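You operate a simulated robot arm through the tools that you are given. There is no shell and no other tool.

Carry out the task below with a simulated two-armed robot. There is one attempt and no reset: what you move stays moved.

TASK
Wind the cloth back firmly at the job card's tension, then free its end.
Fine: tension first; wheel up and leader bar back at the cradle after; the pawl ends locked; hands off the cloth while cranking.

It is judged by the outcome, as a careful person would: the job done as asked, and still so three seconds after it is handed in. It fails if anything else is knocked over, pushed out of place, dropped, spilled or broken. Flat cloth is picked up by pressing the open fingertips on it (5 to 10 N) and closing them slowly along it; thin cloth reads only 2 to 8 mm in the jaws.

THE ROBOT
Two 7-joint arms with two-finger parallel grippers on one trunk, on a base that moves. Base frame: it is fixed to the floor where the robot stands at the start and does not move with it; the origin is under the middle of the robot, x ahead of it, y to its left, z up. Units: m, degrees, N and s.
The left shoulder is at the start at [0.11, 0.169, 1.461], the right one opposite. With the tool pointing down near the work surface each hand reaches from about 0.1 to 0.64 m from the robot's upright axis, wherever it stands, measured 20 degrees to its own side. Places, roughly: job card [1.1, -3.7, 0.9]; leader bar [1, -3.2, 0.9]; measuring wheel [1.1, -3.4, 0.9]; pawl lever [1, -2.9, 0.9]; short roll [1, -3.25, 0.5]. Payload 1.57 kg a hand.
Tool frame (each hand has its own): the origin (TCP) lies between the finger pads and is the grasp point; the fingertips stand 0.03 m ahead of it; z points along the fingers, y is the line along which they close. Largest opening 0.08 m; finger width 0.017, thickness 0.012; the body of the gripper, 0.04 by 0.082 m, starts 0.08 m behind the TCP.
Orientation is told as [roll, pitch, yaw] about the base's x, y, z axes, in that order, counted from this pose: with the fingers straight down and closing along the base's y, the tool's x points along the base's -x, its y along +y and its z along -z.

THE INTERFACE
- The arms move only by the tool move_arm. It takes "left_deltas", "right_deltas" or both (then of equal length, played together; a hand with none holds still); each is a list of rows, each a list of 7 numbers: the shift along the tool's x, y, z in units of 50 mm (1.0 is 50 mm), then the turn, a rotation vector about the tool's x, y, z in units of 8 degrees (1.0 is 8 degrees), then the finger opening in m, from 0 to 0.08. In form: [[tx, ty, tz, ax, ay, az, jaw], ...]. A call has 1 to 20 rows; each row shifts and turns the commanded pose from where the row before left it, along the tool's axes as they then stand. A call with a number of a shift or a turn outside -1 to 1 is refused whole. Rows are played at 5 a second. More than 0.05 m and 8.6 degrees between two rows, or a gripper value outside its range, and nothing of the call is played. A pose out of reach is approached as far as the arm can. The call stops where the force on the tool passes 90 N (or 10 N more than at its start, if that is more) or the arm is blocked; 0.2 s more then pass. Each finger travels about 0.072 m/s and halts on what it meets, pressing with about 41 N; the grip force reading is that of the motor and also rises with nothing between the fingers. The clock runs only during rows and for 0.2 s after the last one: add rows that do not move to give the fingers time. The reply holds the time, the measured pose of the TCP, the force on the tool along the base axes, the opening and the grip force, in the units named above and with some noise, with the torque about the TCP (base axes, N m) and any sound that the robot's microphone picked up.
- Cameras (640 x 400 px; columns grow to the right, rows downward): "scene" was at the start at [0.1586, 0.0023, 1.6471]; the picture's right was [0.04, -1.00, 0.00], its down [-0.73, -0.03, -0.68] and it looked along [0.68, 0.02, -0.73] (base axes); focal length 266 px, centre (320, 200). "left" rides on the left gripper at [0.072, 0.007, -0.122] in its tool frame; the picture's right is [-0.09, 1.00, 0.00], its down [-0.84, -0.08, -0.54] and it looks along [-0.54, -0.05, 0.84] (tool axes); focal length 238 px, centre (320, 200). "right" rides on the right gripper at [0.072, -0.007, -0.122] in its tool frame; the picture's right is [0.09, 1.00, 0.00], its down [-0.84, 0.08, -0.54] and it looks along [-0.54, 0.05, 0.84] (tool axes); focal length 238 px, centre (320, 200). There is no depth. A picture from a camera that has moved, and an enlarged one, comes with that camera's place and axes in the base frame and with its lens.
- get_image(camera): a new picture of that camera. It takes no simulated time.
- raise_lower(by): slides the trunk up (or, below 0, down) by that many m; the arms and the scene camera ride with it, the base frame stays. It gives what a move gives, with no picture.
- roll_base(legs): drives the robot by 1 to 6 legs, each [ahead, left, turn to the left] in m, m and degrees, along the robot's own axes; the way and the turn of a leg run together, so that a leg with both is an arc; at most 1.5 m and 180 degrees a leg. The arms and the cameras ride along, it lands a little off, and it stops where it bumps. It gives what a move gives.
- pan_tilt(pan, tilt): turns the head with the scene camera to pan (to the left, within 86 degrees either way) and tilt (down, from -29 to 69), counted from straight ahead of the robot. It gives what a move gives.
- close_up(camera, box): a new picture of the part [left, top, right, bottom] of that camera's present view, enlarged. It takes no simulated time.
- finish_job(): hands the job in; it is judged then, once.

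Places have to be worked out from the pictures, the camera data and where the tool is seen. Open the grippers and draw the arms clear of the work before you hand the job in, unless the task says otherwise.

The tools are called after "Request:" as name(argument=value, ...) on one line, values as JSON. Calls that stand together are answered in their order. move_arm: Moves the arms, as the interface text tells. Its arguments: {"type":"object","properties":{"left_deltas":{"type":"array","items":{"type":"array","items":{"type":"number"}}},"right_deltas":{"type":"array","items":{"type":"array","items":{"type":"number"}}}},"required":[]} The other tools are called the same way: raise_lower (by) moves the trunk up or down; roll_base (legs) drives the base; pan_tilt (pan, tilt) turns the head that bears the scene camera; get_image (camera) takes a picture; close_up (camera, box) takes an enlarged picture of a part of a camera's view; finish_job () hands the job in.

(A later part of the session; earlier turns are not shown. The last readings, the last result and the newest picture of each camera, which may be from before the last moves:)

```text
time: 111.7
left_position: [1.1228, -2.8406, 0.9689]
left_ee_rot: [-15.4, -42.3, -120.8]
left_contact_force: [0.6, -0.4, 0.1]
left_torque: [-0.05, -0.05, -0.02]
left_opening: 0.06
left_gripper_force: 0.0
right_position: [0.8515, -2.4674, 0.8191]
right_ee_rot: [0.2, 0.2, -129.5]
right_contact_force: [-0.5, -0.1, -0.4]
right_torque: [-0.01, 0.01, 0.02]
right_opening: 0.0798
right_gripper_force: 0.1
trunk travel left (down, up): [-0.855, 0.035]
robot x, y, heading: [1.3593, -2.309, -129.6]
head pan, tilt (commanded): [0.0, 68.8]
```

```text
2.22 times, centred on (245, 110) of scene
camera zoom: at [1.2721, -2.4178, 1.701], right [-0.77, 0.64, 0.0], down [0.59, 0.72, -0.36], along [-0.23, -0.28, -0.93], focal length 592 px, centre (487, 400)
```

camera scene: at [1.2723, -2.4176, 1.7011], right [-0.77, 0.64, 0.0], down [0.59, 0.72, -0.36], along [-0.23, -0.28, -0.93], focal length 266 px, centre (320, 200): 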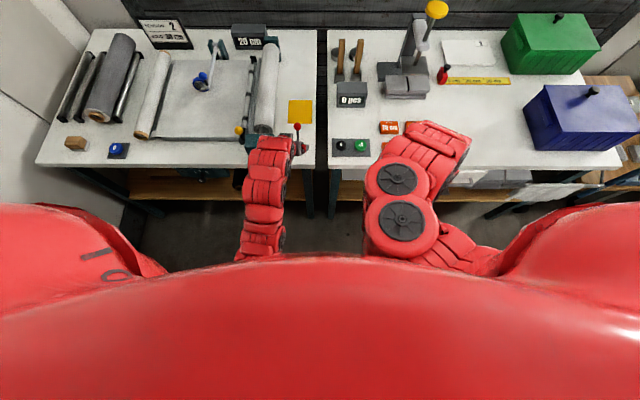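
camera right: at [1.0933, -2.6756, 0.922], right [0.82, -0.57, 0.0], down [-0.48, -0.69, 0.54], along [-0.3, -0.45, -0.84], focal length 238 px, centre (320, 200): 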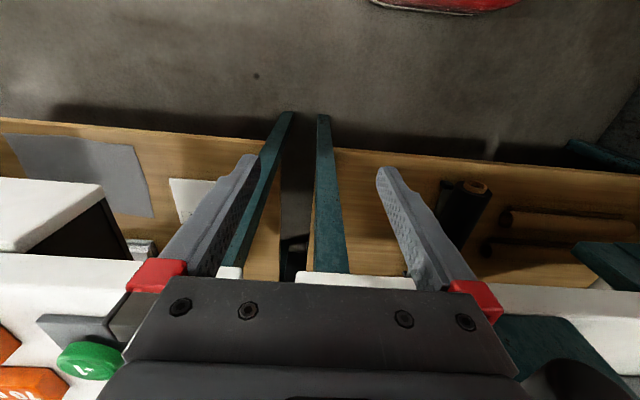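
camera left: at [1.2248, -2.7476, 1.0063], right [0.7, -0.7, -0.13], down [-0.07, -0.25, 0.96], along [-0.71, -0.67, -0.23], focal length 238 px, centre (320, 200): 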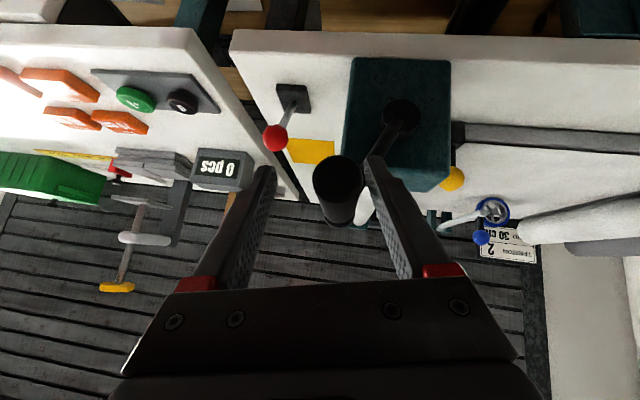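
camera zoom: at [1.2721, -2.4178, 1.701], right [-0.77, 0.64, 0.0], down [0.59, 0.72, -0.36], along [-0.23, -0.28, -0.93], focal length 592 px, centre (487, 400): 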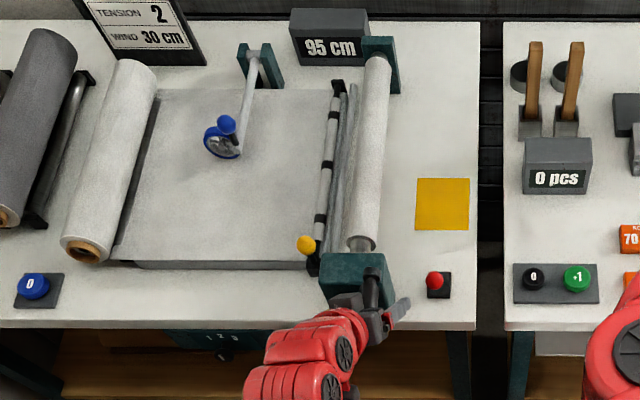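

The crank holds at 95 with the hand open around it. I check how much cloth is left on the drum and how full the cradle roll is.

Request:
close_up(camera="scene", box=[240, 110, 288, 140])

Request:
close_up(camera="scene", box=[180, 110, 228, 140])

Request:
close_up(camera="scene", box=[235, 35, 275, 85])

```text
13.33 times, centred on (264, 125) of scene
camera zoom: at [1.2721, -2.4178, 1.701], right [-0.77, 0.64, 0.0], down [0.59, 0.72, -0.36], along [-0.23, -0.28, -0.93], focal length 3551 px, centre (1067, 1200)
```

zoom: 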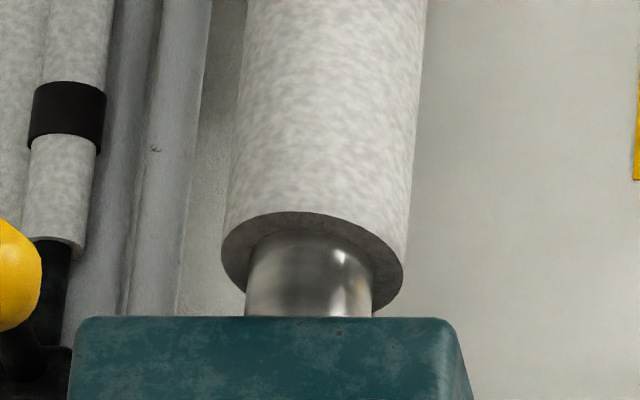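

```text
13.33 times, centred on (204, 125) of scene
camera zoom: at [1.2721, -2.4178, 1.701], right [-0.77, 0.64, 0.0], down [0.59, 0.72, -0.36], along [-0.23, -0.28, -0.93], focal length 3551 px, centre (1867, 1200)
```

zoom: 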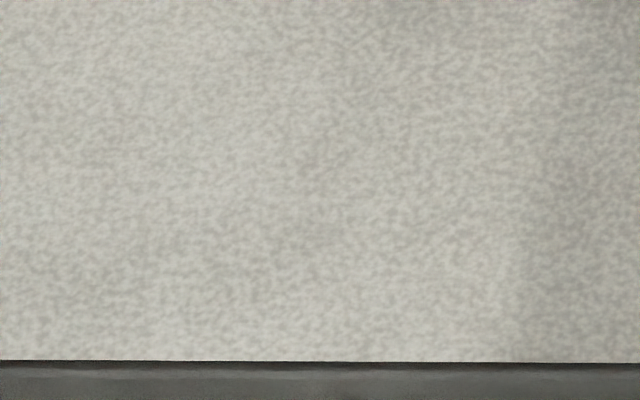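

```text
8.00 times, centred on (255, 60) of scene
camera zoom: at [1.2721, -2.4178, 1.701], right [-0.77, 0.64, 0.0], down [0.59, 0.72, -0.36], along [-0.23, -0.28, -0.93], focal length 2131 px, centre (840, 1320)
```

zoom: 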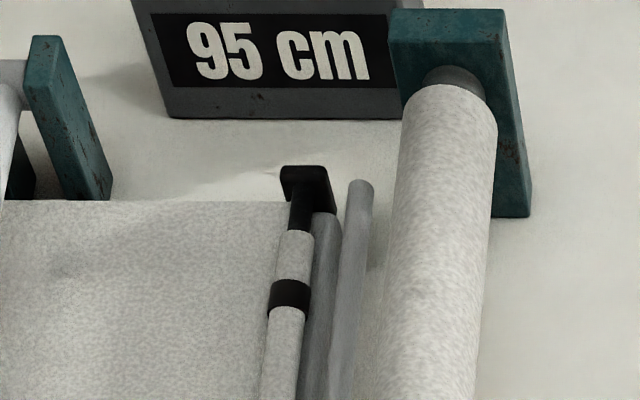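

About a third of the cloth is still on the drum. I centre the hand on the handle, close on it, and wind on about 5°.

Request:
move_arm(left_deltas=[[-0.04, 0.232, -0.047, 0, 0, 0, 0.06], [0, 0, 0, 0, 0, 0, 0.04], [0, 0, 0, 0, 0, 0, 0.02], [0, 0, 0, 0, 0, 0, 0.01], [0, 0, 0, 0, 0, 0, 0.01], [-0.08, 0.117, -0.092, 0, 0, 0, 0.01], [0, 0, 0, 0, 0, 0, 0.01]])

Request:
get_image(camera="left")

Request:
close_up(camera="scene", box=[170, 20, 320, 200])

```text
time: 113.3
left_position: [1.1373, -2.853, 0.9743]
left_ee_rot: [-15.3, -42.1, -120.7]
left_contact_force: [-6.2, 2.0, -3.9]
left_torque: [0.78, -0.24, 0.58]
left_opening: 0.0238
left_gripper_force: 36.0
right_position: [0.8528, -2.4673, 0.8185]
right_ee_rot: [0.2, 0.2, -129.5]
right_contact_force: [0.4, 1.5, -0.5]
right_torque: [-0.02, -0.01, -0.01]
right_opening: 0.0801
right_gripper_force: 0.1
trunk travel left (down, up): [-0.855, 0.035]
robot x, y, heading: [1.3639, -2.3122, -129.8]
head pan, tilt (commanded): [0.0, 68.8]
```

```text
taken
camera left: at [1.2388, -2.7596, 1.0115], right [0.7, -0.7, -0.13], down [-0.07, -0.26, 0.96], along [-0.71, -0.67, -0.23], focal length 238 px, centre (320, 200)
```

left: 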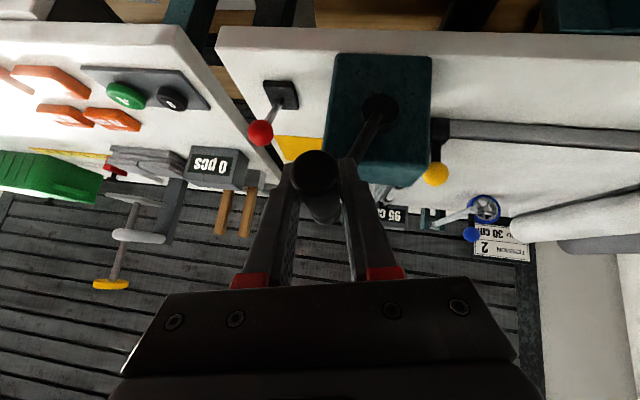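

```text
2.22 times, centred on (245, 110) of scene
camera zoom: at [1.2703, -2.4179, 1.7009], right [-0.77, 0.64, 0.0], down [0.59, 0.72, -0.36], along [-0.23, -0.28, -0.93], focal length 592 px, centre (487, 400)
```

zoom: 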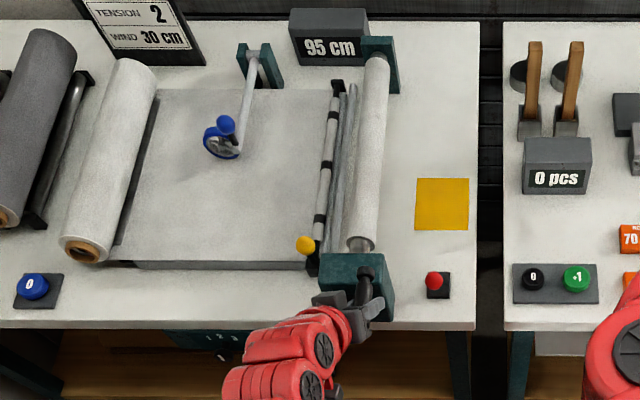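

The crank follows well (about 68° now), counter still 95. I continue in 5° steps.

Request:
move_arm(left_deltas=[[-0.065, 0.14, -0.073, 0, 0, 0, 0.01], [0, 0, 0, 0, 0, 0, 0.01]])

Request:
close_up(camera="scene", box=[170, 20, 320, 200])

```text
time: 113.9
left_position: [1.1447, -2.8582, 0.9777]
left_ee_rot: [-15.3, -42.2, -120.8]
left_contact_force: [-6.0, 3.3, -0.7]
left_torque: [0.91, -0.45, 0.58]
left_opening: 0.0239
left_gripper_force: 36.1
right_position: [0.852, -2.4683, 0.8178]
right_ee_rot: [0.2, 0.1, -129.5]
right_contact_force: [0.0, 0.2, -0.6]
right_torque: [0.0, -0.01, -0.01]
right_opening: 0.0802
right_gripper_force: 0.0
trunk travel left (down, up): [-0.855, 0.035]
robot x, y, heading: [1.359, -2.3075, -129.7]
head pan, tilt (commanded): [0.0, 68.8]
```

```text
2.22 times, centred on (245, 110) of scene
camera zoom: at [1.2707, -2.4172, 1.701], right [-0.77, 0.64, 0.0], down [0.59, 0.72, -0.36], along [-0.23, -0.28, -0.93], focal length 592 px, centre (487, 400)
```

zoom: 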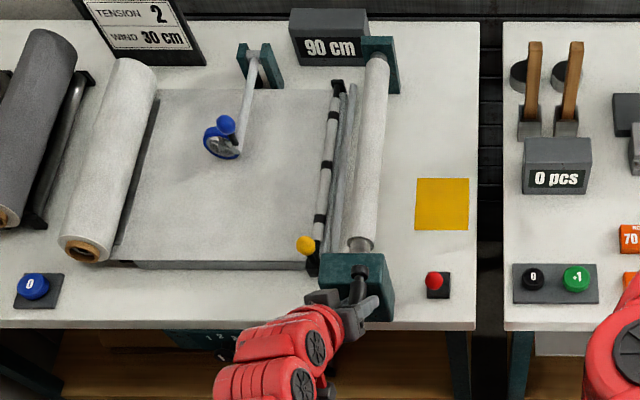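

The counter reads 90 (30 cm below the start). I go on a little to see whether a firm end stop comes, watching the force.

Request:
move_arm(left_deltas=[[-0.045, 0.15, -0.055, 0, 0, 0, 0.01], [0, 0, 0, 0, 0, 0, 0.01]])

Request:
close_up(camera="scene", box=[170, 20, 320, 200])

Request:
get_image(camera="left")

```text
time: 114.5
left_position: [1.1505, -2.8636, 0.9804]
left_ee_rot: [-15.3, -42.3, -120.8]
left_contact_force: [-4.7, 4.9, -0.9]
left_torque: [0.85, -0.41, 0.6]
left_opening: 0.0241
left_gripper_force: 36.0
right_position: [0.8521, -2.467, 0.818]
right_ee_rot: [0.2, 0.3, -129.5]
right_contact_force: [-0.2, 0.2, -0.7]
right_torque: [0.0, 0.02, 0.0]
right_opening: 0.0801
right_gripper_force: 0.0
trunk travel left (down, up): [-0.855, 0.035]
robot x, y, heading: [1.3566, -2.3102, -129.8]
head pan, tilt (commanded): [0.0, 68.8]
```

```text
2.22 times, centred on (245, 110) of scene
camera zoom: at [1.2712, -2.4167, 1.7011], right [-0.77, 0.64, 0.0], down [0.59, 0.72, -0.36], along [-0.23, -0.28, -0.93], focal length 592 px, centre (487, 400)
```

zoom: 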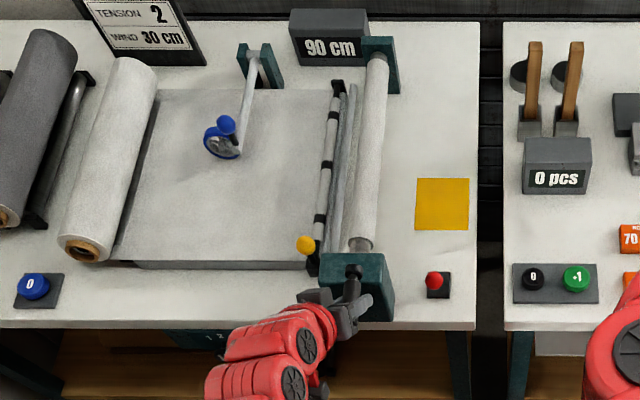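

```text
taken
camera left: at [1.2515, -2.7702, 1.0179], right [0.7, -0.7, -0.13], down [-0.07, -0.25, 0.96], along [-0.71, -0.67, -0.23], focal length 238 px, centre (320, 200)
```

left: 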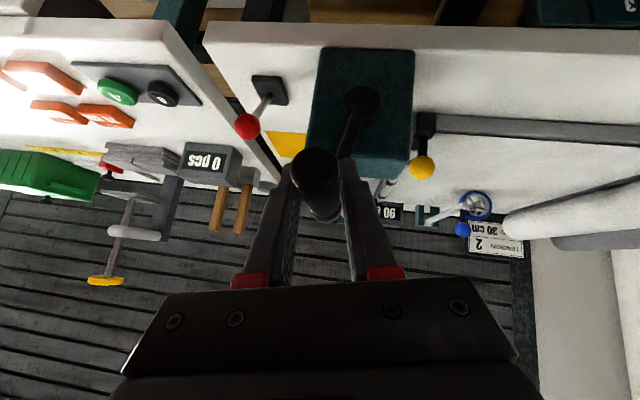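

Still free, counter at 90. I measure what remains on the drum now.

Request:
close_up(camera="scene", box=[240, 110, 288, 140])

Request:
close_up(camera="scene", box=[170, 100, 234, 160])

```text
13.33 times, centred on (264, 125) of scene
camera zoom: at [1.2712, -2.4167, 1.7011], right [-0.77, 0.64, 0.0], down [0.59, 0.72, -0.36], along [-0.23, -0.28, -0.93], focal length 3551 px, centre (1067, 1200)
```

zoom: 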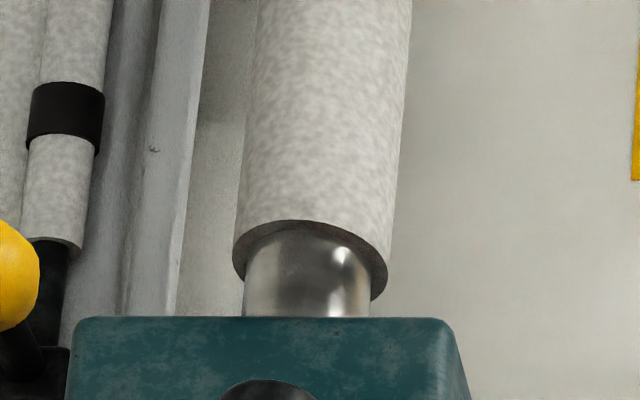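

```text
6.67 times, centred on (202, 130) of scene
camera zoom: at [1.2712, -2.4167, 1.7011], right [-0.77, 0.64, 0.0], down [0.59, 0.72, -0.36], along [-0.23, -0.28, -0.93], focal length 1776 px, centre (1107, 667)
```

zoom: 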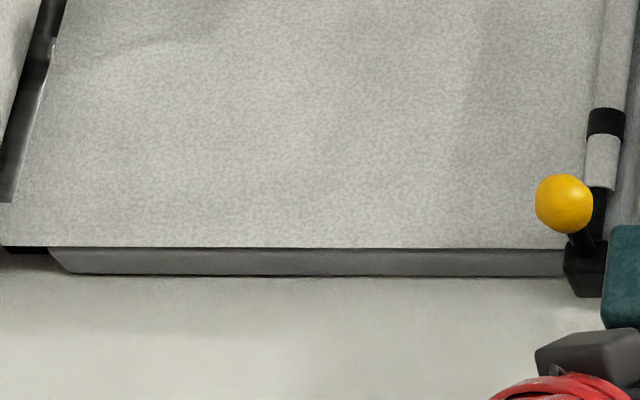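

The drum is almost down to its core (about 20 mm radius), which fits 30 cm having come off. I ease on 2–3° at a time to feel for the end stop.

Request:
move_arm(left_deltas=[[-0.023, 0.075, -0.026, 0, 0, 0, 0.01], [0, 0, 0, 0, 0, 0, 0.01]])

Request:
close_up(camera="scene", box=[170, 20, 320, 200])

Request:
close_up(camera="scene", box=[240, 110, 288, 140])

```text
time: 115.1
left_position: [1.1531, -2.8658, 0.9811]
left_ee_rot: [-15.4, -42.2, -120.7]
left_contact_force: [-0.9, 9.1, -2.1]
left_torque: [0.76, -0.26, 0.58]
left_opening: 0.0241
left_gripper_force: 35.9
right_position: [0.8521, -2.4658, 0.8185]
right_ee_rot: [0.2, 0.1, -129.5]
right_contact_force: [-0.4, 0.2, -0.2]
right_torque: [0.01, -0.02, -0.04]
right_opening: 0.0799
right_gripper_force: 0.1
trunk travel left (down, up): [-0.855, 0.035]
robot x, y, heading: [1.3608, -2.3099, -129.4]
head pan, tilt (commanded): [0.0, 68.8]
```

```text
2.22 times, centred on (245, 110) of scene
camera zoom: at [1.2716, -2.416, 1.7011], right [-0.77, 0.64, 0.0], down [0.59, 0.72, -0.36], along [-0.23, -0.28, -0.93], focal length 592 px, centre (487, 400)
```

zoom: 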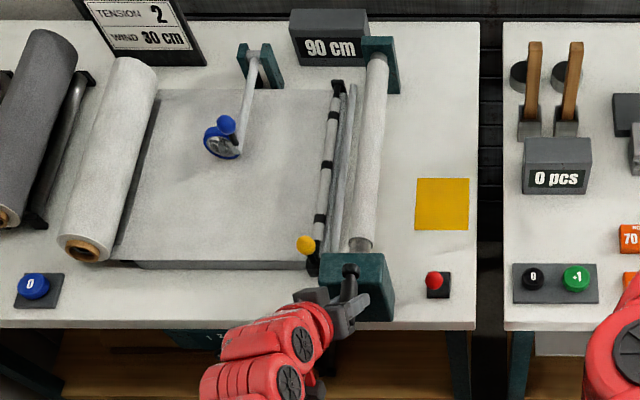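

```text
13.33 times, centred on (264, 125) of scene
camera zoom: at [1.2716, -2.416, 1.7011], right [-0.77, 0.64, 0.0], down [0.59, 0.72, -0.36], along [-0.23, -0.28, -0.93], focal length 3551 px, centre (1067, 1200)
```

zoom: 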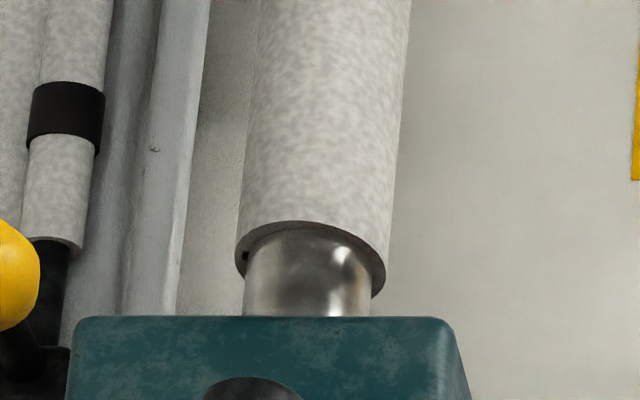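

Still turning freely at 90. Another small step, watching the drum radius and force.

Request:
move_arm(left_deltas=[[-0.018, 0.08, -0.022, 0, 0, 0, 0.01], [0, 0, 0, 0, 0, 0, 0.01]])

Request:
close_up(camera="scene", box=[170, 20, 320, 200])

Request:
close_up(camera="scene", box=[240, 110, 288, 140])

```text
time: 115.7
left_position: [1.1571, -2.8687, 0.9823]
left_ee_rot: [-15.4, -42.3, -120.7]
left_contact_force: [-1.0, 10.0, -1.0]
left_torque: [0.73, -0.19, 0.71]
left_opening: 0.0241
left_gripper_force: 36.2
right_position: [0.8529, -2.4656, 0.8186]
right_ee_rot: [0.2, 0.0, -129.5]
right_contact_force: [0.9, 0.3, -1.0]
right_torque: [0.03, 0.0, 0.0]
right_opening: 0.0798
right_gripper_force: 0.1
trunk travel left (down, up): [-0.855, 0.035]
robot x, y, heading: [1.3614, -2.3121, -129.6]
head pan, tilt (commanded): [0.0, 68.8]
```

```text
2.22 times, centred on (245, 110) of scene
camera zoom: at [1.2719, -2.4158, 1.7011], right [-0.77, 0.64, 0.0], down [0.59, 0.72, -0.36], along [-0.23, -0.28, -0.93], focal length 592 px, centre (487, 400)
```

zoom: 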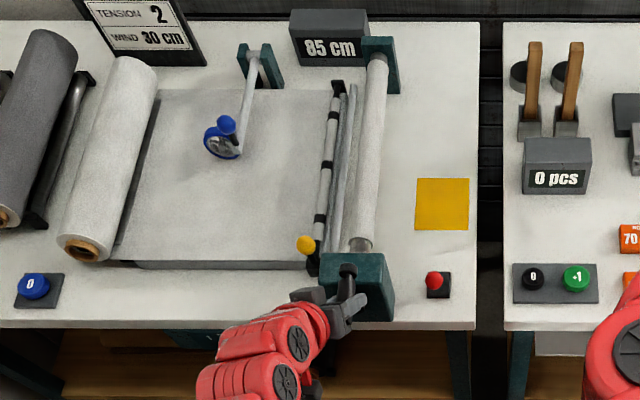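

```text
13.33 times, centred on (264, 125) of scene
camera zoom: at [1.2719, -2.4158, 1.7011], right [-0.77, 0.64, 0.0], down [0.59, 0.72, -0.36], along [-0.23, -0.28, -0.93], focal length 3551 px, centre (1067, 1200)
```

zoom: 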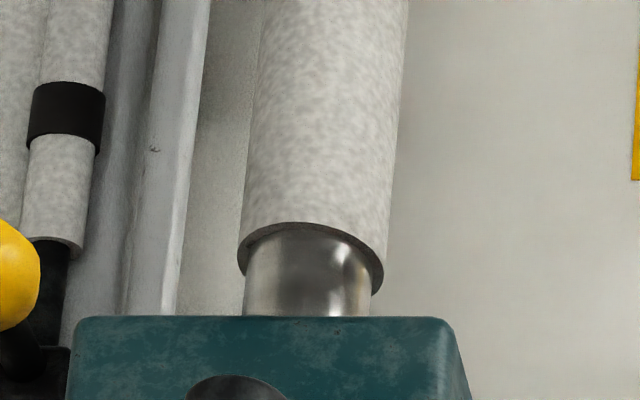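

The counter went to 85 and a thin layer is still coming off the drum, with no stop yet. The cloth is plainly not all back, so I keep on in small steps toward the bare drum, watching for the stop.

Request:
move_arm(left_deltas=[[-0.018, 0.08, -0.02, 0, 0, 0, 0.01], [-0.014, 0.08, -0.014, 0, 0, 0, 0.01], [0, 0, 0, 0, 0, 0, 0.01]])

Request:
close_up(camera="scene", box=[170, 20, 320, 200])

Request:
close_up(camera="scene", box=[240, 110, 288, 140])

```text
time: 116.5
left_position: [1.1627, -2.8734, 0.9848]
left_ee_rot: [-15.3, -42.4, -120.7]
left_contact_force: [-2.3, 8.4, 4.5]
left_torque: [0.62, -0.09, 0.71]
left_opening: 0.0239
left_gripper_force: 36.0
right_position: [0.8524, -2.4664, 0.8195]
right_ee_rot: [0.2, 0.1, -129.5]
right_contact_force: [0.4, -0.3, -0.6]
right_torque: [-0.03, 0.0, -0.01]
right_opening: 0.08
right_gripper_force: 0.0
trunk travel left (down, up): [-0.855, 0.035]
robot x, y, heading: [1.362, -2.3145, -129.5]
head pan, tilt (commanded): [0.0, 68.8]
```

```text
2.22 times, centred on (245, 110) of scene
camera zoom: at [1.2717, -2.4156, 1.7012], right [-0.77, 0.64, 0.0], down [0.59, 0.72, -0.36], along [-0.23, -0.28, -0.93], focal length 592 px, centre (487, 400)
```

zoom: 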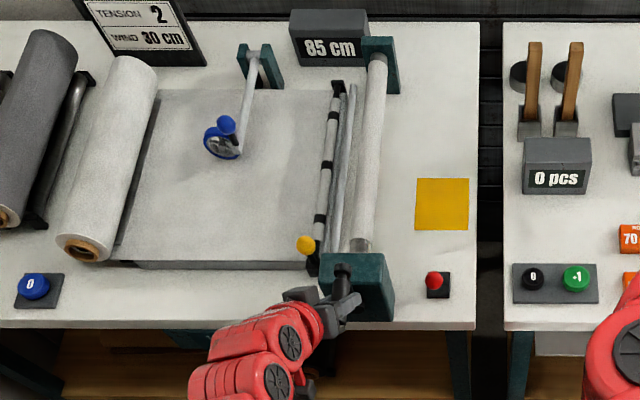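

```text
13.33 times, centred on (264, 125) of scene
camera zoom: at [1.2717, -2.4156, 1.7012], right [-0.77, 0.64, 0.0], down [0.59, 0.72, -0.36], along [-0.23, -0.28, -0.93], focal length 3551 px, centre (1067, 1200)
```

zoom: 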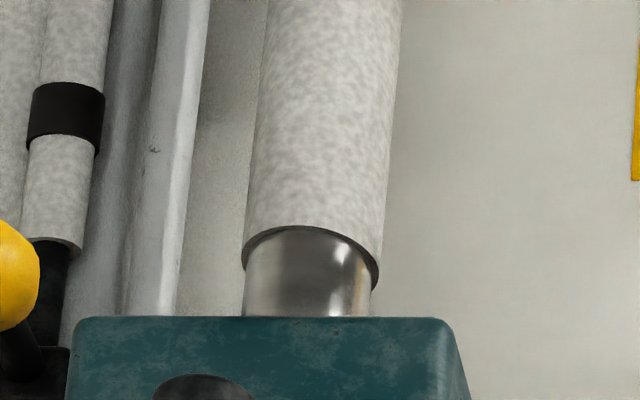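

Only a very thin layer remains (68 vs 63 px shaft). I continue in small steps to the end.

Request:
move_arm(left_deltas=[[-0.016, 0.08, -0.013, 0, 0, 0, 0.01], [0, 0, 0, 0, 0, 0, 0.01]])

Request:
move_arm(left_deltas=[[-0.013, 0.08, -0.01, 0, 0, 0, 0.01], [0, 0, 0, 0, 0, 0, 0.01]])

Request:
close_up(camera="scene", box=[170, 20, 320, 200])

Request:
close_up(camera="scene", box=[240, 110, 288, 140])

Request:
get_image(camera="left")

```text
time: 117.1
left_position: [1.1648, -2.876, 0.9835]
left_ee_rot: [-15.3, -42.5, -120.7]
left_contact_force: [-2.3, 8.6, 9.9]
left_torque: [0.7, -0.11, 0.68]
left_opening: 0.024
left_gripper_force: 36.2
right_position: [0.8526, -2.4668, 0.8181]
right_ee_rot: [0.2, 0.2, -129.5]
right_contact_force: [-0.2, 0.3, -0.1]
right_torque: [0.01, 0.02, -0.02]
right_opening: 0.0801
right_gripper_force: 0.0
trunk travel left (down, up): [-0.855, 0.035]
robot x, y, heading: [1.3597, -2.312, -129.4]
head pan, tilt (commanded): [0.0, 68.8]
```

```text
time: 117.7
left_position: [1.1667, -2.8763, 0.984]
left_ee_rot: [-15.5, -42.4, -120.9]
left_contact_force: [-9.2, 15.9, 7.3]
left_torque: [-0.05, 0.14, 0.76]
left_opening: 0.0239
left_gripper_force: 35.6
right_position: [0.8517, -2.4662, 0.8196]
right_ee_rot: [0.3, 0.1, -129.6]
right_contact_force: [0.1, 0.1, -0.3]
right_torque: [-0.04, -0.03, 0.02]
right_opening: 0.0799
right_gripper_force: 0.0
trunk travel left (down, up): [-0.855, 0.035]
robot x, y, heading: [1.3575, -2.3102, -129.4]
head pan, tilt (commanded): [0.0, 68.8]
```

```text
2.22 times, centred on (245, 110) of scene
camera zoom: at [1.2704, -2.4133, 1.7012], right [-0.77, 0.64, 0.0], down [0.59, 0.72, -0.36], along [-0.23, -0.28, -0.93], focal length 592 px, centre (487, 400)
```

zoom: 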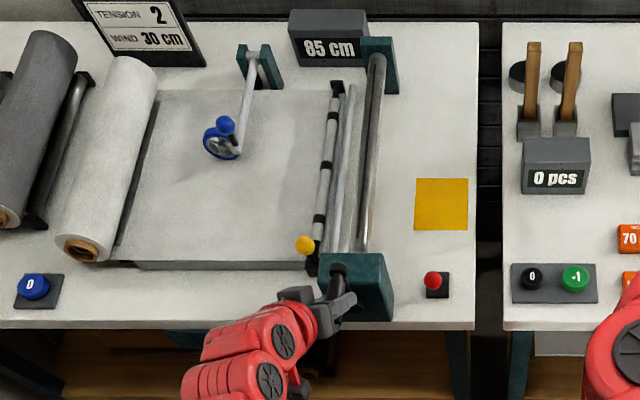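

```text
13.33 times, centred on (264, 125) of scene
camera zoom: at [1.2704, -2.4133, 1.7012], right [-0.77, 0.64, 0.0], down [0.59, 0.72, -0.36], along [-0.23, -0.28, -0.93], focal length 3551 px, centre (1067, 1200)
```

zoom: 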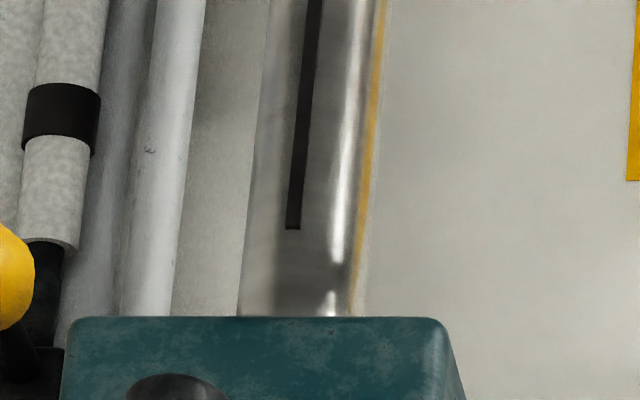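

```text
taken
camera left: at [1.2675, -2.7836, 1.0213], right [0.7, -0.7, -0.13], down [-0.07, -0.25, 0.97], along [-0.71, -0.66, -0.23], focal length 238 px, centre (320, 200)
```

left: 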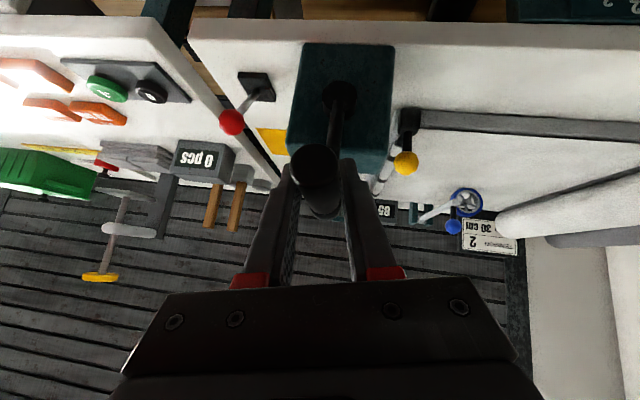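

The drum is now bare metal with its slot showing, so all the cloth is back on the roll in the cradle, and the force has begun to rise. One small nudge to be sure it is at its end.

Request:
move_arm(left_deltas=[[-0.01, 0.08, -0.005, 0, 0, 0, 0.01], [0, 0, 0, 0, 0, 0, 0.01]])

Request:
close_up(camera="scene", box=[170, 20, 320, 200])

Request:
close_up(camera="scene", box=[240, 40, 288, 150])

```text
time: 118.3
left_position: [1.1666, -2.8762, 0.9832]
left_ee_rot: [-15.7, -42.4, -120.9]
left_contact_force: [-24.4, 28.1, 5.6]
left_torque: [0.35, 0.03, 0.57]
left_opening: 0.024
left_gripper_force: 36.2
right_position: [0.85, -2.4642, 0.8181]
right_ee_rot: [0.3, 0.1, -129.7]
right_contact_force: [0.4, 0.2, -0.4]
right_torque: [-0.01, 0.0, -0.02]
right_opening: 0.0799
right_gripper_force: 0.0
trunk travel left (down, up): [-0.855, 0.035]
robot x, y, heading: [1.3587, -2.3109, -129.7]
head pan, tilt (commanded): [0.0, 68.8]
```

```text
2.22 times, centred on (245, 110) of scene
camera zoom: at [1.2674, -2.4113, 1.7012], right [-0.77, 0.64, 0.0], down [0.6, 0.72, -0.36], along [-0.23, -0.28, -0.93], focal length 592 px, centre (487, 400)
```

zoom: 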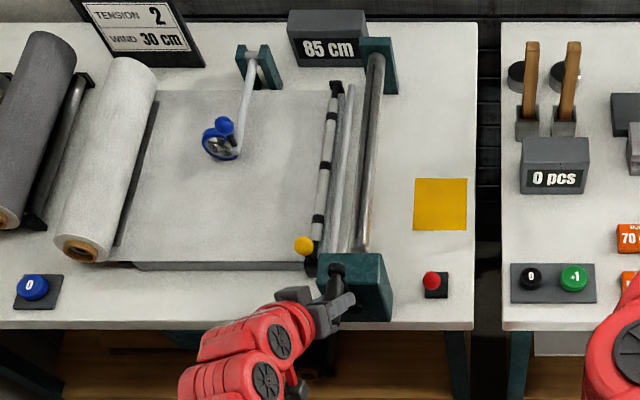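

```text
3.64 times, centred on (264, 95) of scene
camera zoom: at [1.2674, -2.4113, 1.7012], right [-0.77, 0.64, 0.0], down [0.6, 0.72, -0.36], along [-0.23, -0.28, -0.93], focal length 968 px, centre (524, 582)
```

zoom: 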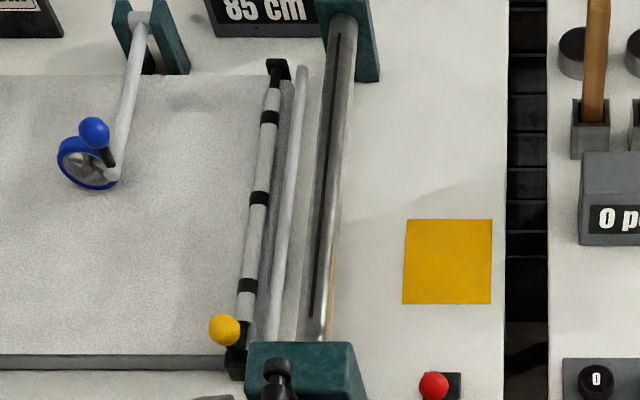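

The crank is at a hard stop now (37 N with no motion): the cloth is fully wound back. I release the handle, back out and rise to go and lock the pawl.

Request:
move_arm(left_deltas=[[0, -0.06, 0, 0, 0, 0, 0.03], [0, 0, 0, 0, 0, 0, 0.05], [0, 0, 0, 0, 0, 0, 0.06], [0.495, 0, -0.446, 0, 0, 0, 0.06], [0.495, 0, -0.446, 0, 0, 0, 0.06], [0.495, 0, -0.446, 0, 0, 0, 0.06], [0, 0, 0, 0, 0, 0, 0.06]])

Request:
close_up(camera="scene", box=[170, 20, 320, 200])

```text
time: 119.9
left_position: [1.2348, -2.8076, 0.9804]
left_ee_rot: [-15.6, -42.2, -120.7]
left_contact_force: [-0.8, 0.3, -0.4]
left_torque: [0.02, 0.01, 0.01]
left_opening: 0.0601
left_gripper_force: 0.1
right_position: [0.8523, -2.4676, 0.8187]
right_ee_rot: [0.2, 0.2, -129.5]
right_contact_force: [0.0, 0.3, 0.1]
right_torque: [-0.01, -0.04, -0.01]
right_opening: 0.0799
right_gripper_force: 0.1
trunk travel left (down, up): [-0.855, 0.035]
robot x, y, heading: [1.3594, -2.3136, -129.5]
head pan, tilt (commanded): [0.0, 68.8]
```

```text
2.22 times, centred on (245, 110) of scene
camera zoom: at [1.2719, -2.4181, 1.701], right [-0.77, 0.64, 0.0], down [0.59, 0.72, -0.36], along [-0.23, -0.28, -0.93], focal length 592 px, centre (487, 400)
```

zoom: 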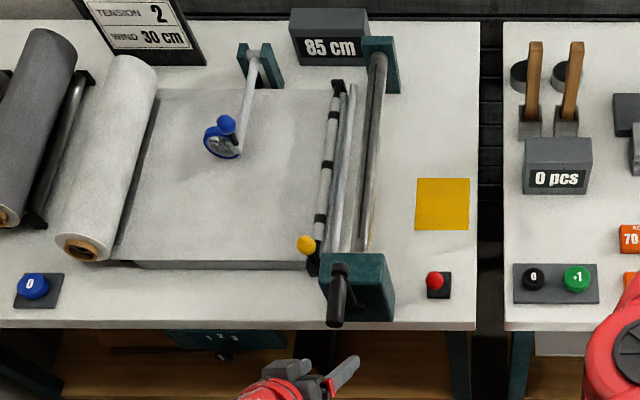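

The crank stays put (handle now at top), so the lever area is clear. I move right, then forward over the red lever, straightening the lean on the way.

Request:
move_arm(left_deltas=[[0.104, -0.897, 0.153, 0, 0, 0, 0.07], [0.104, -0.897, 0.153, 0, 0, 0, 0.07], [0.104, -0.897, 0.153, 0, 0, 0, 0.07], [0, 0, 0, -0.46, 0, 0.42, 0.07], [0, 0, 0, -0.46, 0, 0.42, 0.07], [-0.6, 0.1, 0.65, 0, 0, 0, 0.07], [0, 0, 0, 0, 0, 0, 0.07]])

Request:
get_image(camera="left")

```text
time: 121.5
left_position: [1.1234, -2.7699, 0.9641]
left_ee_rot: [-2.0, -43.3, -129.8]
left_contact_force: [-0.4, 0.3, -0.6]
left_torque: [0.02, 0.01, -0.01]
left_opening: 0.07
left_gripper_force: 0.2
left hand out of reach, approached as far as the arm can: row 1, 2, 3
right_position: [0.8528, -2.4667, 0.8191]
right_ee_rot: [0.2, 0.1, -129.5]
right_contact_force: [0.0, 0.4, 0.3]
right_torque: [0.0, 0.01, -0.02]
right_opening: 0.08
right_gripper_force: 0.1
trunk travel left (down, up): [-0.855, 0.035]
robot x, y, heading: [1.3612, -2.3097, -129.7]
head pan, tilt (commanded): [0.0, 68.8]
```

```text
taken
camera left: at [1.219, -2.6717, 1.0025], right [0.71, -0.71, 0.04], down [-0.2, -0.14, 0.97], along [-0.68, -0.69, -0.24], focal length 238 px, centre (320, 200)
```

left: 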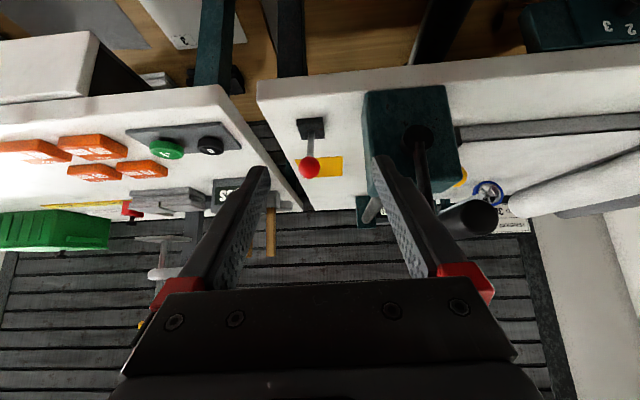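

The red ball shows at the expected place (about d=-0.04, z=0.89). I lower the open fingers over it.

Request:
move_arm(left_deltas=[[-0.274, -0.093, 0.759, 0, 0, 0, 0.07], [-0.274, -0.093, 0.759, 0, 0, 0, 0.07], [-0.274, -0.093, 0.759, 0, 0, 0, 0.07], [-0.274, -0.093, 0.759, 0, 0, 0, 0.07], [0, 0, 0, 0, 0, 0, 0.07]])

Request:
get_image(camera="left")

```text
time: 122.7
left_position: [1.011, -2.8637, 0.8919]
left_ee_rot: [-2.0, -43.4, -129.7]
left_contact_force: [-0.5, -0.4, 0.3]
left_torque: [0.01, 0.05, -0.02]
left_opening: 0.0698
left_gripper_force: 0.0
right_position: [0.8538, -2.4668, 0.8191]
right_ee_rot: [0.2, 0.1, -129.5]
right_contact_force: [0.4, 0.4, 0.1]
right_torque: [-0.04, -0.01, -0.02]
right_opening: 0.0798
right_gripper_force: 0.0
trunk travel left (down, up): [-0.855, 0.035]
robot x, y, heading: [1.3575, -2.3134, -129.1]
head pan, tilt (commanded): [0.0, 68.8]
```

```text
taken
camera left: at [1.1067, -2.765, 0.931], right [0.71, -0.71, 0.04], down [-0.2, -0.14, 0.97], along [-0.68, -0.69, -0.24], focal length 238 px, centre (320, 200)
```

left: 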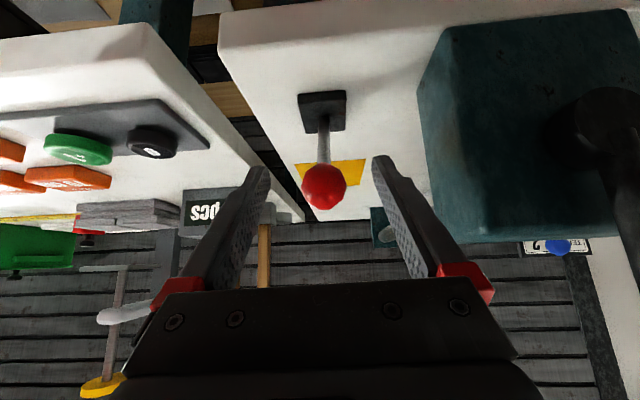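

The ball is slightly deeper than the TCP. I advance a little, close on it, then push it along its arc away from me to lock the pawl.

Request:
move_arm(left_deltas=[[-0.18, 0.06, 0.3, 0, 0, 0, 0.07], [0, 0, 0, 0, 0, 0, 0.05], [0, 0, 0, 0, 0, 0, 0.035], [0, 0, 0, 0, 0, 0, 0.02], [0, 0, 0, 0, 0, 0, 0.02]])

Request:
move_arm(left_deltas=[[-0.229, -0.01, 0.078, 0, 0, 0, 0.02], [-0.229, -0.01, 0.078, 0, 0, 0, 0.02], [-0.202, -0.005, 0.135, 0, 0, 0, 0.02], [-0.202, -0.005, 0.135, 0, 0, 0, 0.02], [0, 0, 0, 0, 0, 0, 0.02]])

Request:
get_image(camera="left")

```text
time: 123.9
left_position: [1.0026, -2.8757, 0.8854]
left_ee_rot: [-1.8, -43.4, -129.7]
left_contact_force: [-0.2, 2.2, 2.7]
left_torque: [0.07, 0.08, -0.05]
left_opening: 0.0291
left_gripper_force: 38.8
right_position: [0.8526, -2.4664, 0.8187]
right_ee_rot: [0.3, 0.0, -129.5]
right_contact_force: [0.5, -0.1, -0.1]
right_torque: [-0.02, 0.0, -0.02]
right_opening: 0.08
right_gripper_force: 0.0
trunk travel left (down, up): [-0.855, 0.035]
robot x, y, heading: [1.3604, -2.3131, -129.8]
head pan, tilt (commanded): [0.0, 68.8]
```

```text
time: 125.1
left_position: [0.9717, -2.9135, 0.9011]
left_ee_rot: [-1.9, -43.5, -129.7]
left_contact_force: [-6.3, 2.0, -4.3]
left_torque: [-0.14, 0.2, 0.11]
left_opening: 0.0269
left_gripper_force: 37.4
right_position: [0.8514, -2.4683, 0.8182]
right_ee_rot: [0.2, 0.2, -129.5]
right_contact_force: [-0.2, 0.4, 1.1]
right_torque: [-0.01, -0.03, 0.01]
right_opening: 0.08
right_gripper_force: 0.0
trunk travel left (down, up): [-0.855, 0.035]
robot x, y, heading: [1.3602, -2.3093, -129.8]
head pan, tilt (commanded): [0.0, 68.8]
```

```text
taken
camera left: at [1.0669, -2.8153, 0.9403], right [0.71, -0.71, 0.04], down [-0.19, -0.14, 0.97], along [-0.68, -0.69, -0.24], focal length 238 px, centre (320, 200)
```

left: 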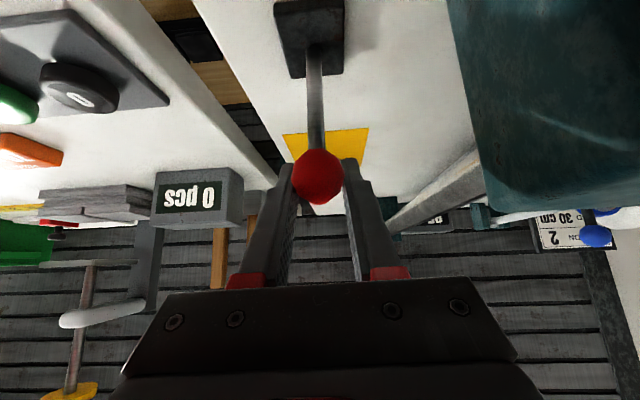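

The lever is past upright and following. I push on to the back stop.

Request:
move_arm(left_deltas=[[-0.148, -0.005, 0.193, 0, 0, 0, 0.02], [-0.148, -0.005, 0.193, 0, 0, 0, 0.02], [-0.12, -0.005, 0.22, 0, 0, 0, 0.02], [0, 0, 0, 0, 0, 0, 0.02]])

Request:
get_image(camera="left")

```text
time: 126.1
left_position: [0.948, -2.9401, 0.893]
left_ee_rot: [-1.8, -43.6, -129.7]
left_contact_force: [-1.5, -1.7, 13.2]
left_torque: [0.25, -0.29, 0.06]
left_opening: 0.0244
left_gripper_force: 36.6
right_position: [0.8527, -2.4668, 0.8196]
right_ee_rot: [0.2, 0.1, -129.5]
right_contact_force: [0.6, 0.1, 0.4]
right_torque: [-0.01, -0.01, 0.02]
right_opening: 0.08
right_gripper_force: 0.0
trunk travel left (down, up): [-0.855, 0.035]
robot x, y, heading: [1.3586, -2.3153, -129.6]
head pan, tilt (commanded): [0.0, 68.8]
```

```text
taken
camera left: at [1.0445, -2.8411, 0.9327], right [0.71, -0.7, 0.04], down [-0.2, -0.14, 0.97], along [-0.68, -0.7, -0.24], focal length 238 px, centre (320, 200)
```

left: 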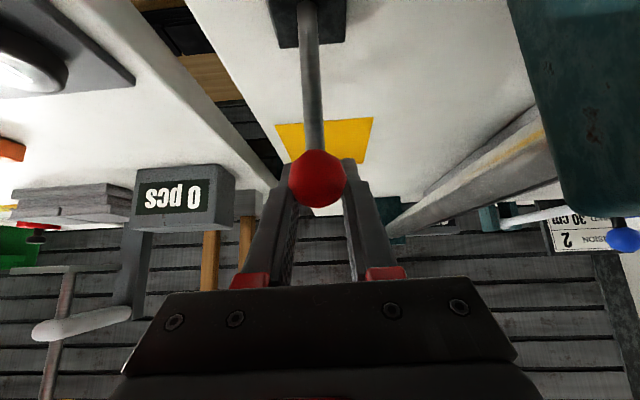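

The lever is about back where it started. I open, lift off, and check its angle with the scene camera.

Request:
move_arm(left_deltas=[[0, 0, 0, 0, 0, 0, 0.05], [0, 0, 0, 0, 0, 0, 0.06], [-0.3, 0, -0.7, 0, 0, 0, 0.06], [-0.3, 0, -0.8, 0, 0, 0, 0.06], [0, 0, -0.9, 0, 0, 0, 0.06], [0.5, 0, -0.7, 0, 0, 0, 0.06], [0.5, 0.3, -0.7, 0, 0, 0, 0.06]])

Request:
close_up(camera="scene", box=[225, 80, 321, 180])

Request:
get_image(camera="left")

```text
time: 127.7
left_position: [1.0611, -2.8408, 1.0174]
left_ee_rot: [-2.0, -43.3, -129.7]
left_contact_force: [-0.4, 0.7, 0.4]
left_torque: [0.01, 0.01, 0.0]
left_opening: 0.0601
left_gripper_force: 0.1
right_position: [0.8525, -2.4669, 0.8188]
right_ee_rot: [0.1, 0.2, -129.5]
right_contact_force: [-0.2, -0.1, 0.2]
right_torque: [0.01, 0.0, -0.01]
right_opening: 0.0801
right_gripper_force: 0.1
trunk travel left (down, up): [-0.855, 0.035]
robot x, y, heading: [1.3624, -2.3152, -129.7]
head pan, tilt (commanded): [0.0, 68.8]
```

```text
4.00 times, centred on (273, 130) of scene
camera zoom: at [1.2739, -2.4169, 1.7012], right [-0.77, 0.64, 0.0], down [0.59, 0.72, -0.36], along [-0.23, -0.28, -0.93], focal length 1065 px, centre (508, 480)
```

zoom: 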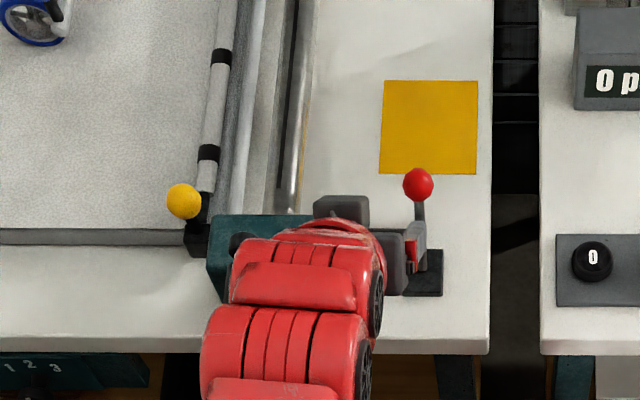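

```text
taken
camera left: at [1.1569, -2.743, 1.0568], right [0.71, -0.71, 0.04], down [-0.2, -0.14, 0.97], along [-0.68, -0.69, -0.24], focal length 238 px, centre (320, 200)
```

left: 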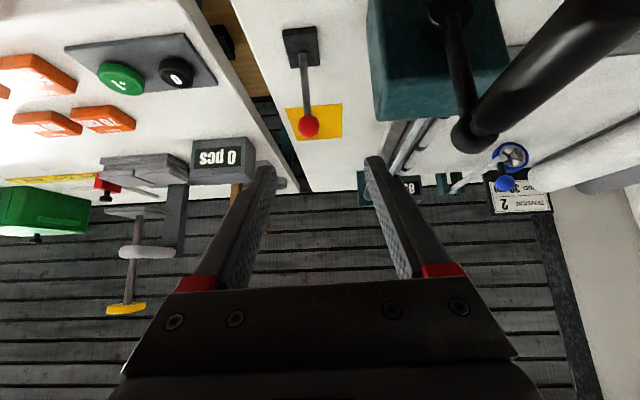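

The red ball is exactly where it stood at the start, so the pawl is locked again. Next is the measuring wheel: its blue ball handle is near (1.106,-3.316,0.934), out of reach from here. I tuck both hands back before moving the base left and closer.

Request:
move_arm(left_deltas=[[0.6, 0, -0.6, 0, 0, 0, 0.06], [0.6, 0, -0.6, 0, 0, 0, 0.06], [0.6, 0, -0.6, 0, 0, 0, 0.06], [0.3, 0, -0.3, 0, 0, 0, 0.06]], right_deltas=[[0.7, -0.2, 0, 0, 0, 0, 0.06], [0.7, -0.2, 0, 0, 0, 0, 0.06], [0.7, -0.2, 0, 0, 0, 0, 0.06], [0.5, -0.2, 0, 0, 0, 0, 0.06]])

Request:
get_image(camera="scene")

```text
time: 128.7
left_position: [1.1298, -2.7675, 0.9985]
left_ee_rot: [-1.9, -43.3, -129.7]
left_contact_force: [-0.6, 0.2, -0.4]
left_torque: [0.03, -0.02, -0.01]
left_opening: 0.0601
left_gripper_force: 0.0
left hand out of reach, approached as far as the arm can: row 2, 3, 4
right_position: [0.8711, -2.3538, 0.7732]
right_ee_rot: [0.1, 0.2, -129.5]
right_contact_force: [0.0, -0.5, -0.7]
right_torque: [-0.02, 0.06, 0.04]
right_opening: 0.0602
right_gripper_force: 0.1
right hand out of reach, approached as far as the arm can: row 1, 2, 3, 4
trunk travel left (down, up): [-0.855, 0.035]
robot x, y, heading: [1.3588, -2.3096, -129.5]
head pan, tilt (commanded): [0.0, 68.8]
```

```text
taken
camera scene: at [1.2738, -2.4163, 1.7012], right [-0.77, 0.64, 0.0], down [0.59, 0.72, -0.36], along [-0.23, -0.28, -0.93], focal length 266 px, centre (320, 200)
```

scene: 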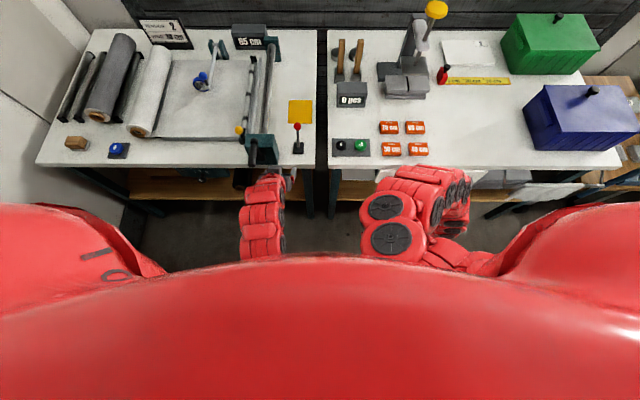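

The left hand would pass too near the crank handle when I move sideways, so I lower it in front of the bench first.

Request:
move_arm(left_deltas=[[0.583, 0.02, 0.618, 0, 0, 0, 0.06], [0.583, 0.02, 0.618, 0, 0, 0, 0.06], [0.583, 0.02, 0.618, 0, 0, 0, 0.06], [0.5, 0.02, 0.53, 0, 0, 0, 0.06], [0, 0, 0, 0, 0, 0, 0.06]])

Request:
get_image(camera="left")

```text
time: 129.9
left_position: [1.1304, -2.7682, 0.8341]
left_ee_rot: [-1.9, -43.3, -129.7]
left_contact_force: [0.9, -0.1, 0.6]
left_torque: [0.01, 0.02, 0.0]
left_opening: 0.0602
left_gripper_force: 0.0
right_position: [0.8703, -2.3541, 0.771]
right_ee_rot: [0.3, 0.4, -129.6]
right_contact_force: [0.9, -0.5, 0.8]
right_torque: [-0.03, 0.0, -0.02]
right_opening: 0.0599
right_gripper_force: 0.0
trunk travel left (down, up): [-0.855, 0.035]
robot x, y, heading: [1.3611, -2.3132, -129.6]
head pan, tilt (commanded): [0.0, 68.8]
```

```text
taken
camera left: at [1.226, -2.6703, 0.8735], right [0.71, -0.71, 0.04], down [-0.2, -0.14, 0.97], along [-0.68, -0.69, -0.24], focal length 238 px, centre (320, 200)
```

left: 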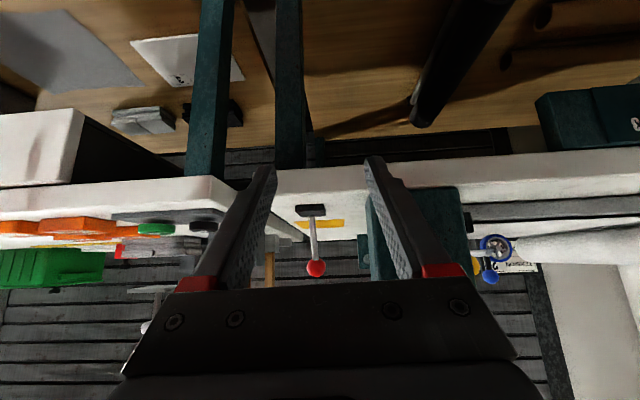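

The hand is clear in front of the bench. I move the base left, drifting slightly forward so I stay clear of the jar table behind me.

Request:
roll_base(legs=[[0, 0.12, 0], [0.07, 0.16, 0]])

Request:
get_image(camera="scene")

Request:
get_image(camera="left")

```text
time: 132.3
left_position: [1.3017, -3.001, 0.8349]
left_ee_rot: [-1.9, -43.3, -129.5]
left_contact_force: [0.3, 0.7, -1.4]
left_torque: [-0.01, 0.0, -0.05]
left_opening: 0.06
left_gripper_force: 0.0
right_position: [1.0403, -2.5874, 0.7707]
right_ee_rot: [0.3, 0.3, -129.4]
right_contact_force: [0.1, -0.3, -0.3]
right_torque: [0.02, 0.0, -0.04]
right_opening: 0.0602
right_gripper_force: 0.1
trunk travel left (down, up): [-0.855, 0.035]
robot x, y, heading: [1.5305, -2.5471, -129.2]
head pan, tilt (commanded): [0.0, 68.8]
```

```text
taken
camera scene: at [1.4411, -2.6489, 1.7011], right [-0.77, 0.64, 0.0], down [0.59, 0.72, -0.36], along [-0.23, -0.28, -0.93], focal length 266 px, centre (320, 200)
```

scene: 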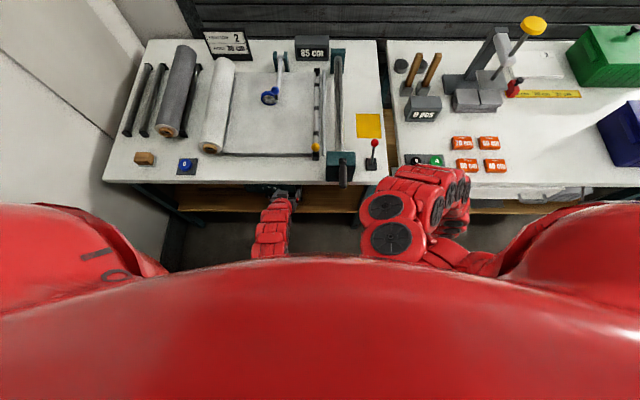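

```text
taken
camera left: at [1.396, -2.9022, 0.8738], right [0.71, -0.7, 0.04], down [-0.2, -0.14, 0.97], along [-0.68, -0.7, -0.24], focal length 238 px, centre (320, 200)
```

left: 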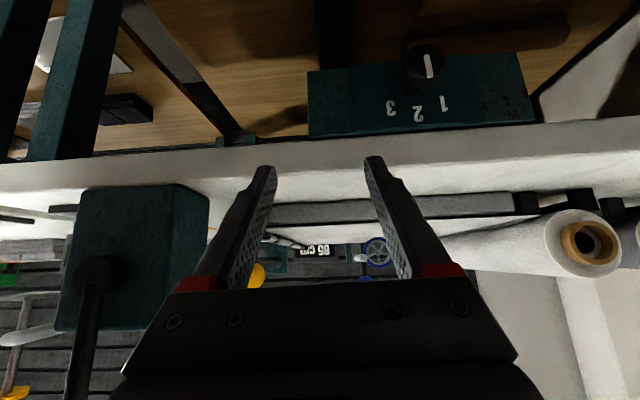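

Counter, dial and crank are unchanged. I raise the left hand above the slab level, then roll a little closer so the wheel's blue ball comes into reach.

Request:
move_arm(left_deltas=[[-0.5, 0, -0.5, 0, 0, 0, 0.06], [-0.5, 0, -0.5, 0, 0, 0, 0.06], [-0.5, 0, -0.45, 0, 0, 0, 0.06], [-0.6, 0, -0.3, 0, 0, 0, 0.07], [0, 0, 0, 0, 0, 0, 0.07]])

Request:
get_image(camera="left")

```text
time: 133.5
left_position: [1.2905, -3.0162, 0.9704]
left_ee_rot: [-2.1, -43.2, -129.6]
left_contact_force: [-0.4, 0.0, 0.5]
left_torque: [0.01, -0.03, -0.01]
left_opening: 0.0702
left_gripper_force: 0.0
right_position: [1.0402, -2.5873, 0.772]
right_ee_rot: [0.2, 0.3, -129.4]
right_contact_force: [0.1, -0.3, -0.4]
right_torque: [0.02, -0.01, 0.01]
right_opening: 0.06
right_gripper_force: 0.1
trunk travel left (down, up): [-0.855, 0.035]
robot x, y, heading: [1.5299, -2.5458, -129.5]
head pan, tilt (commanded): [0.0, 68.8]
```

```text
taken
camera left: at [1.386, -2.9187, 1.0093], right [0.71, -0.7, 0.04], down [-0.2, -0.14, 0.97], along [-0.68, -0.7, -0.24], focal length 238 px, centre (320, 200)
```

left: 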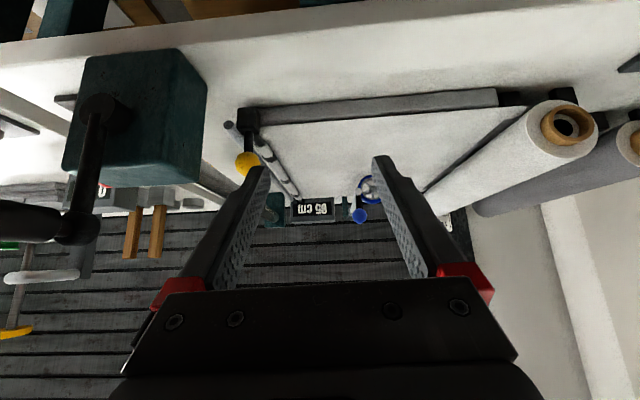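

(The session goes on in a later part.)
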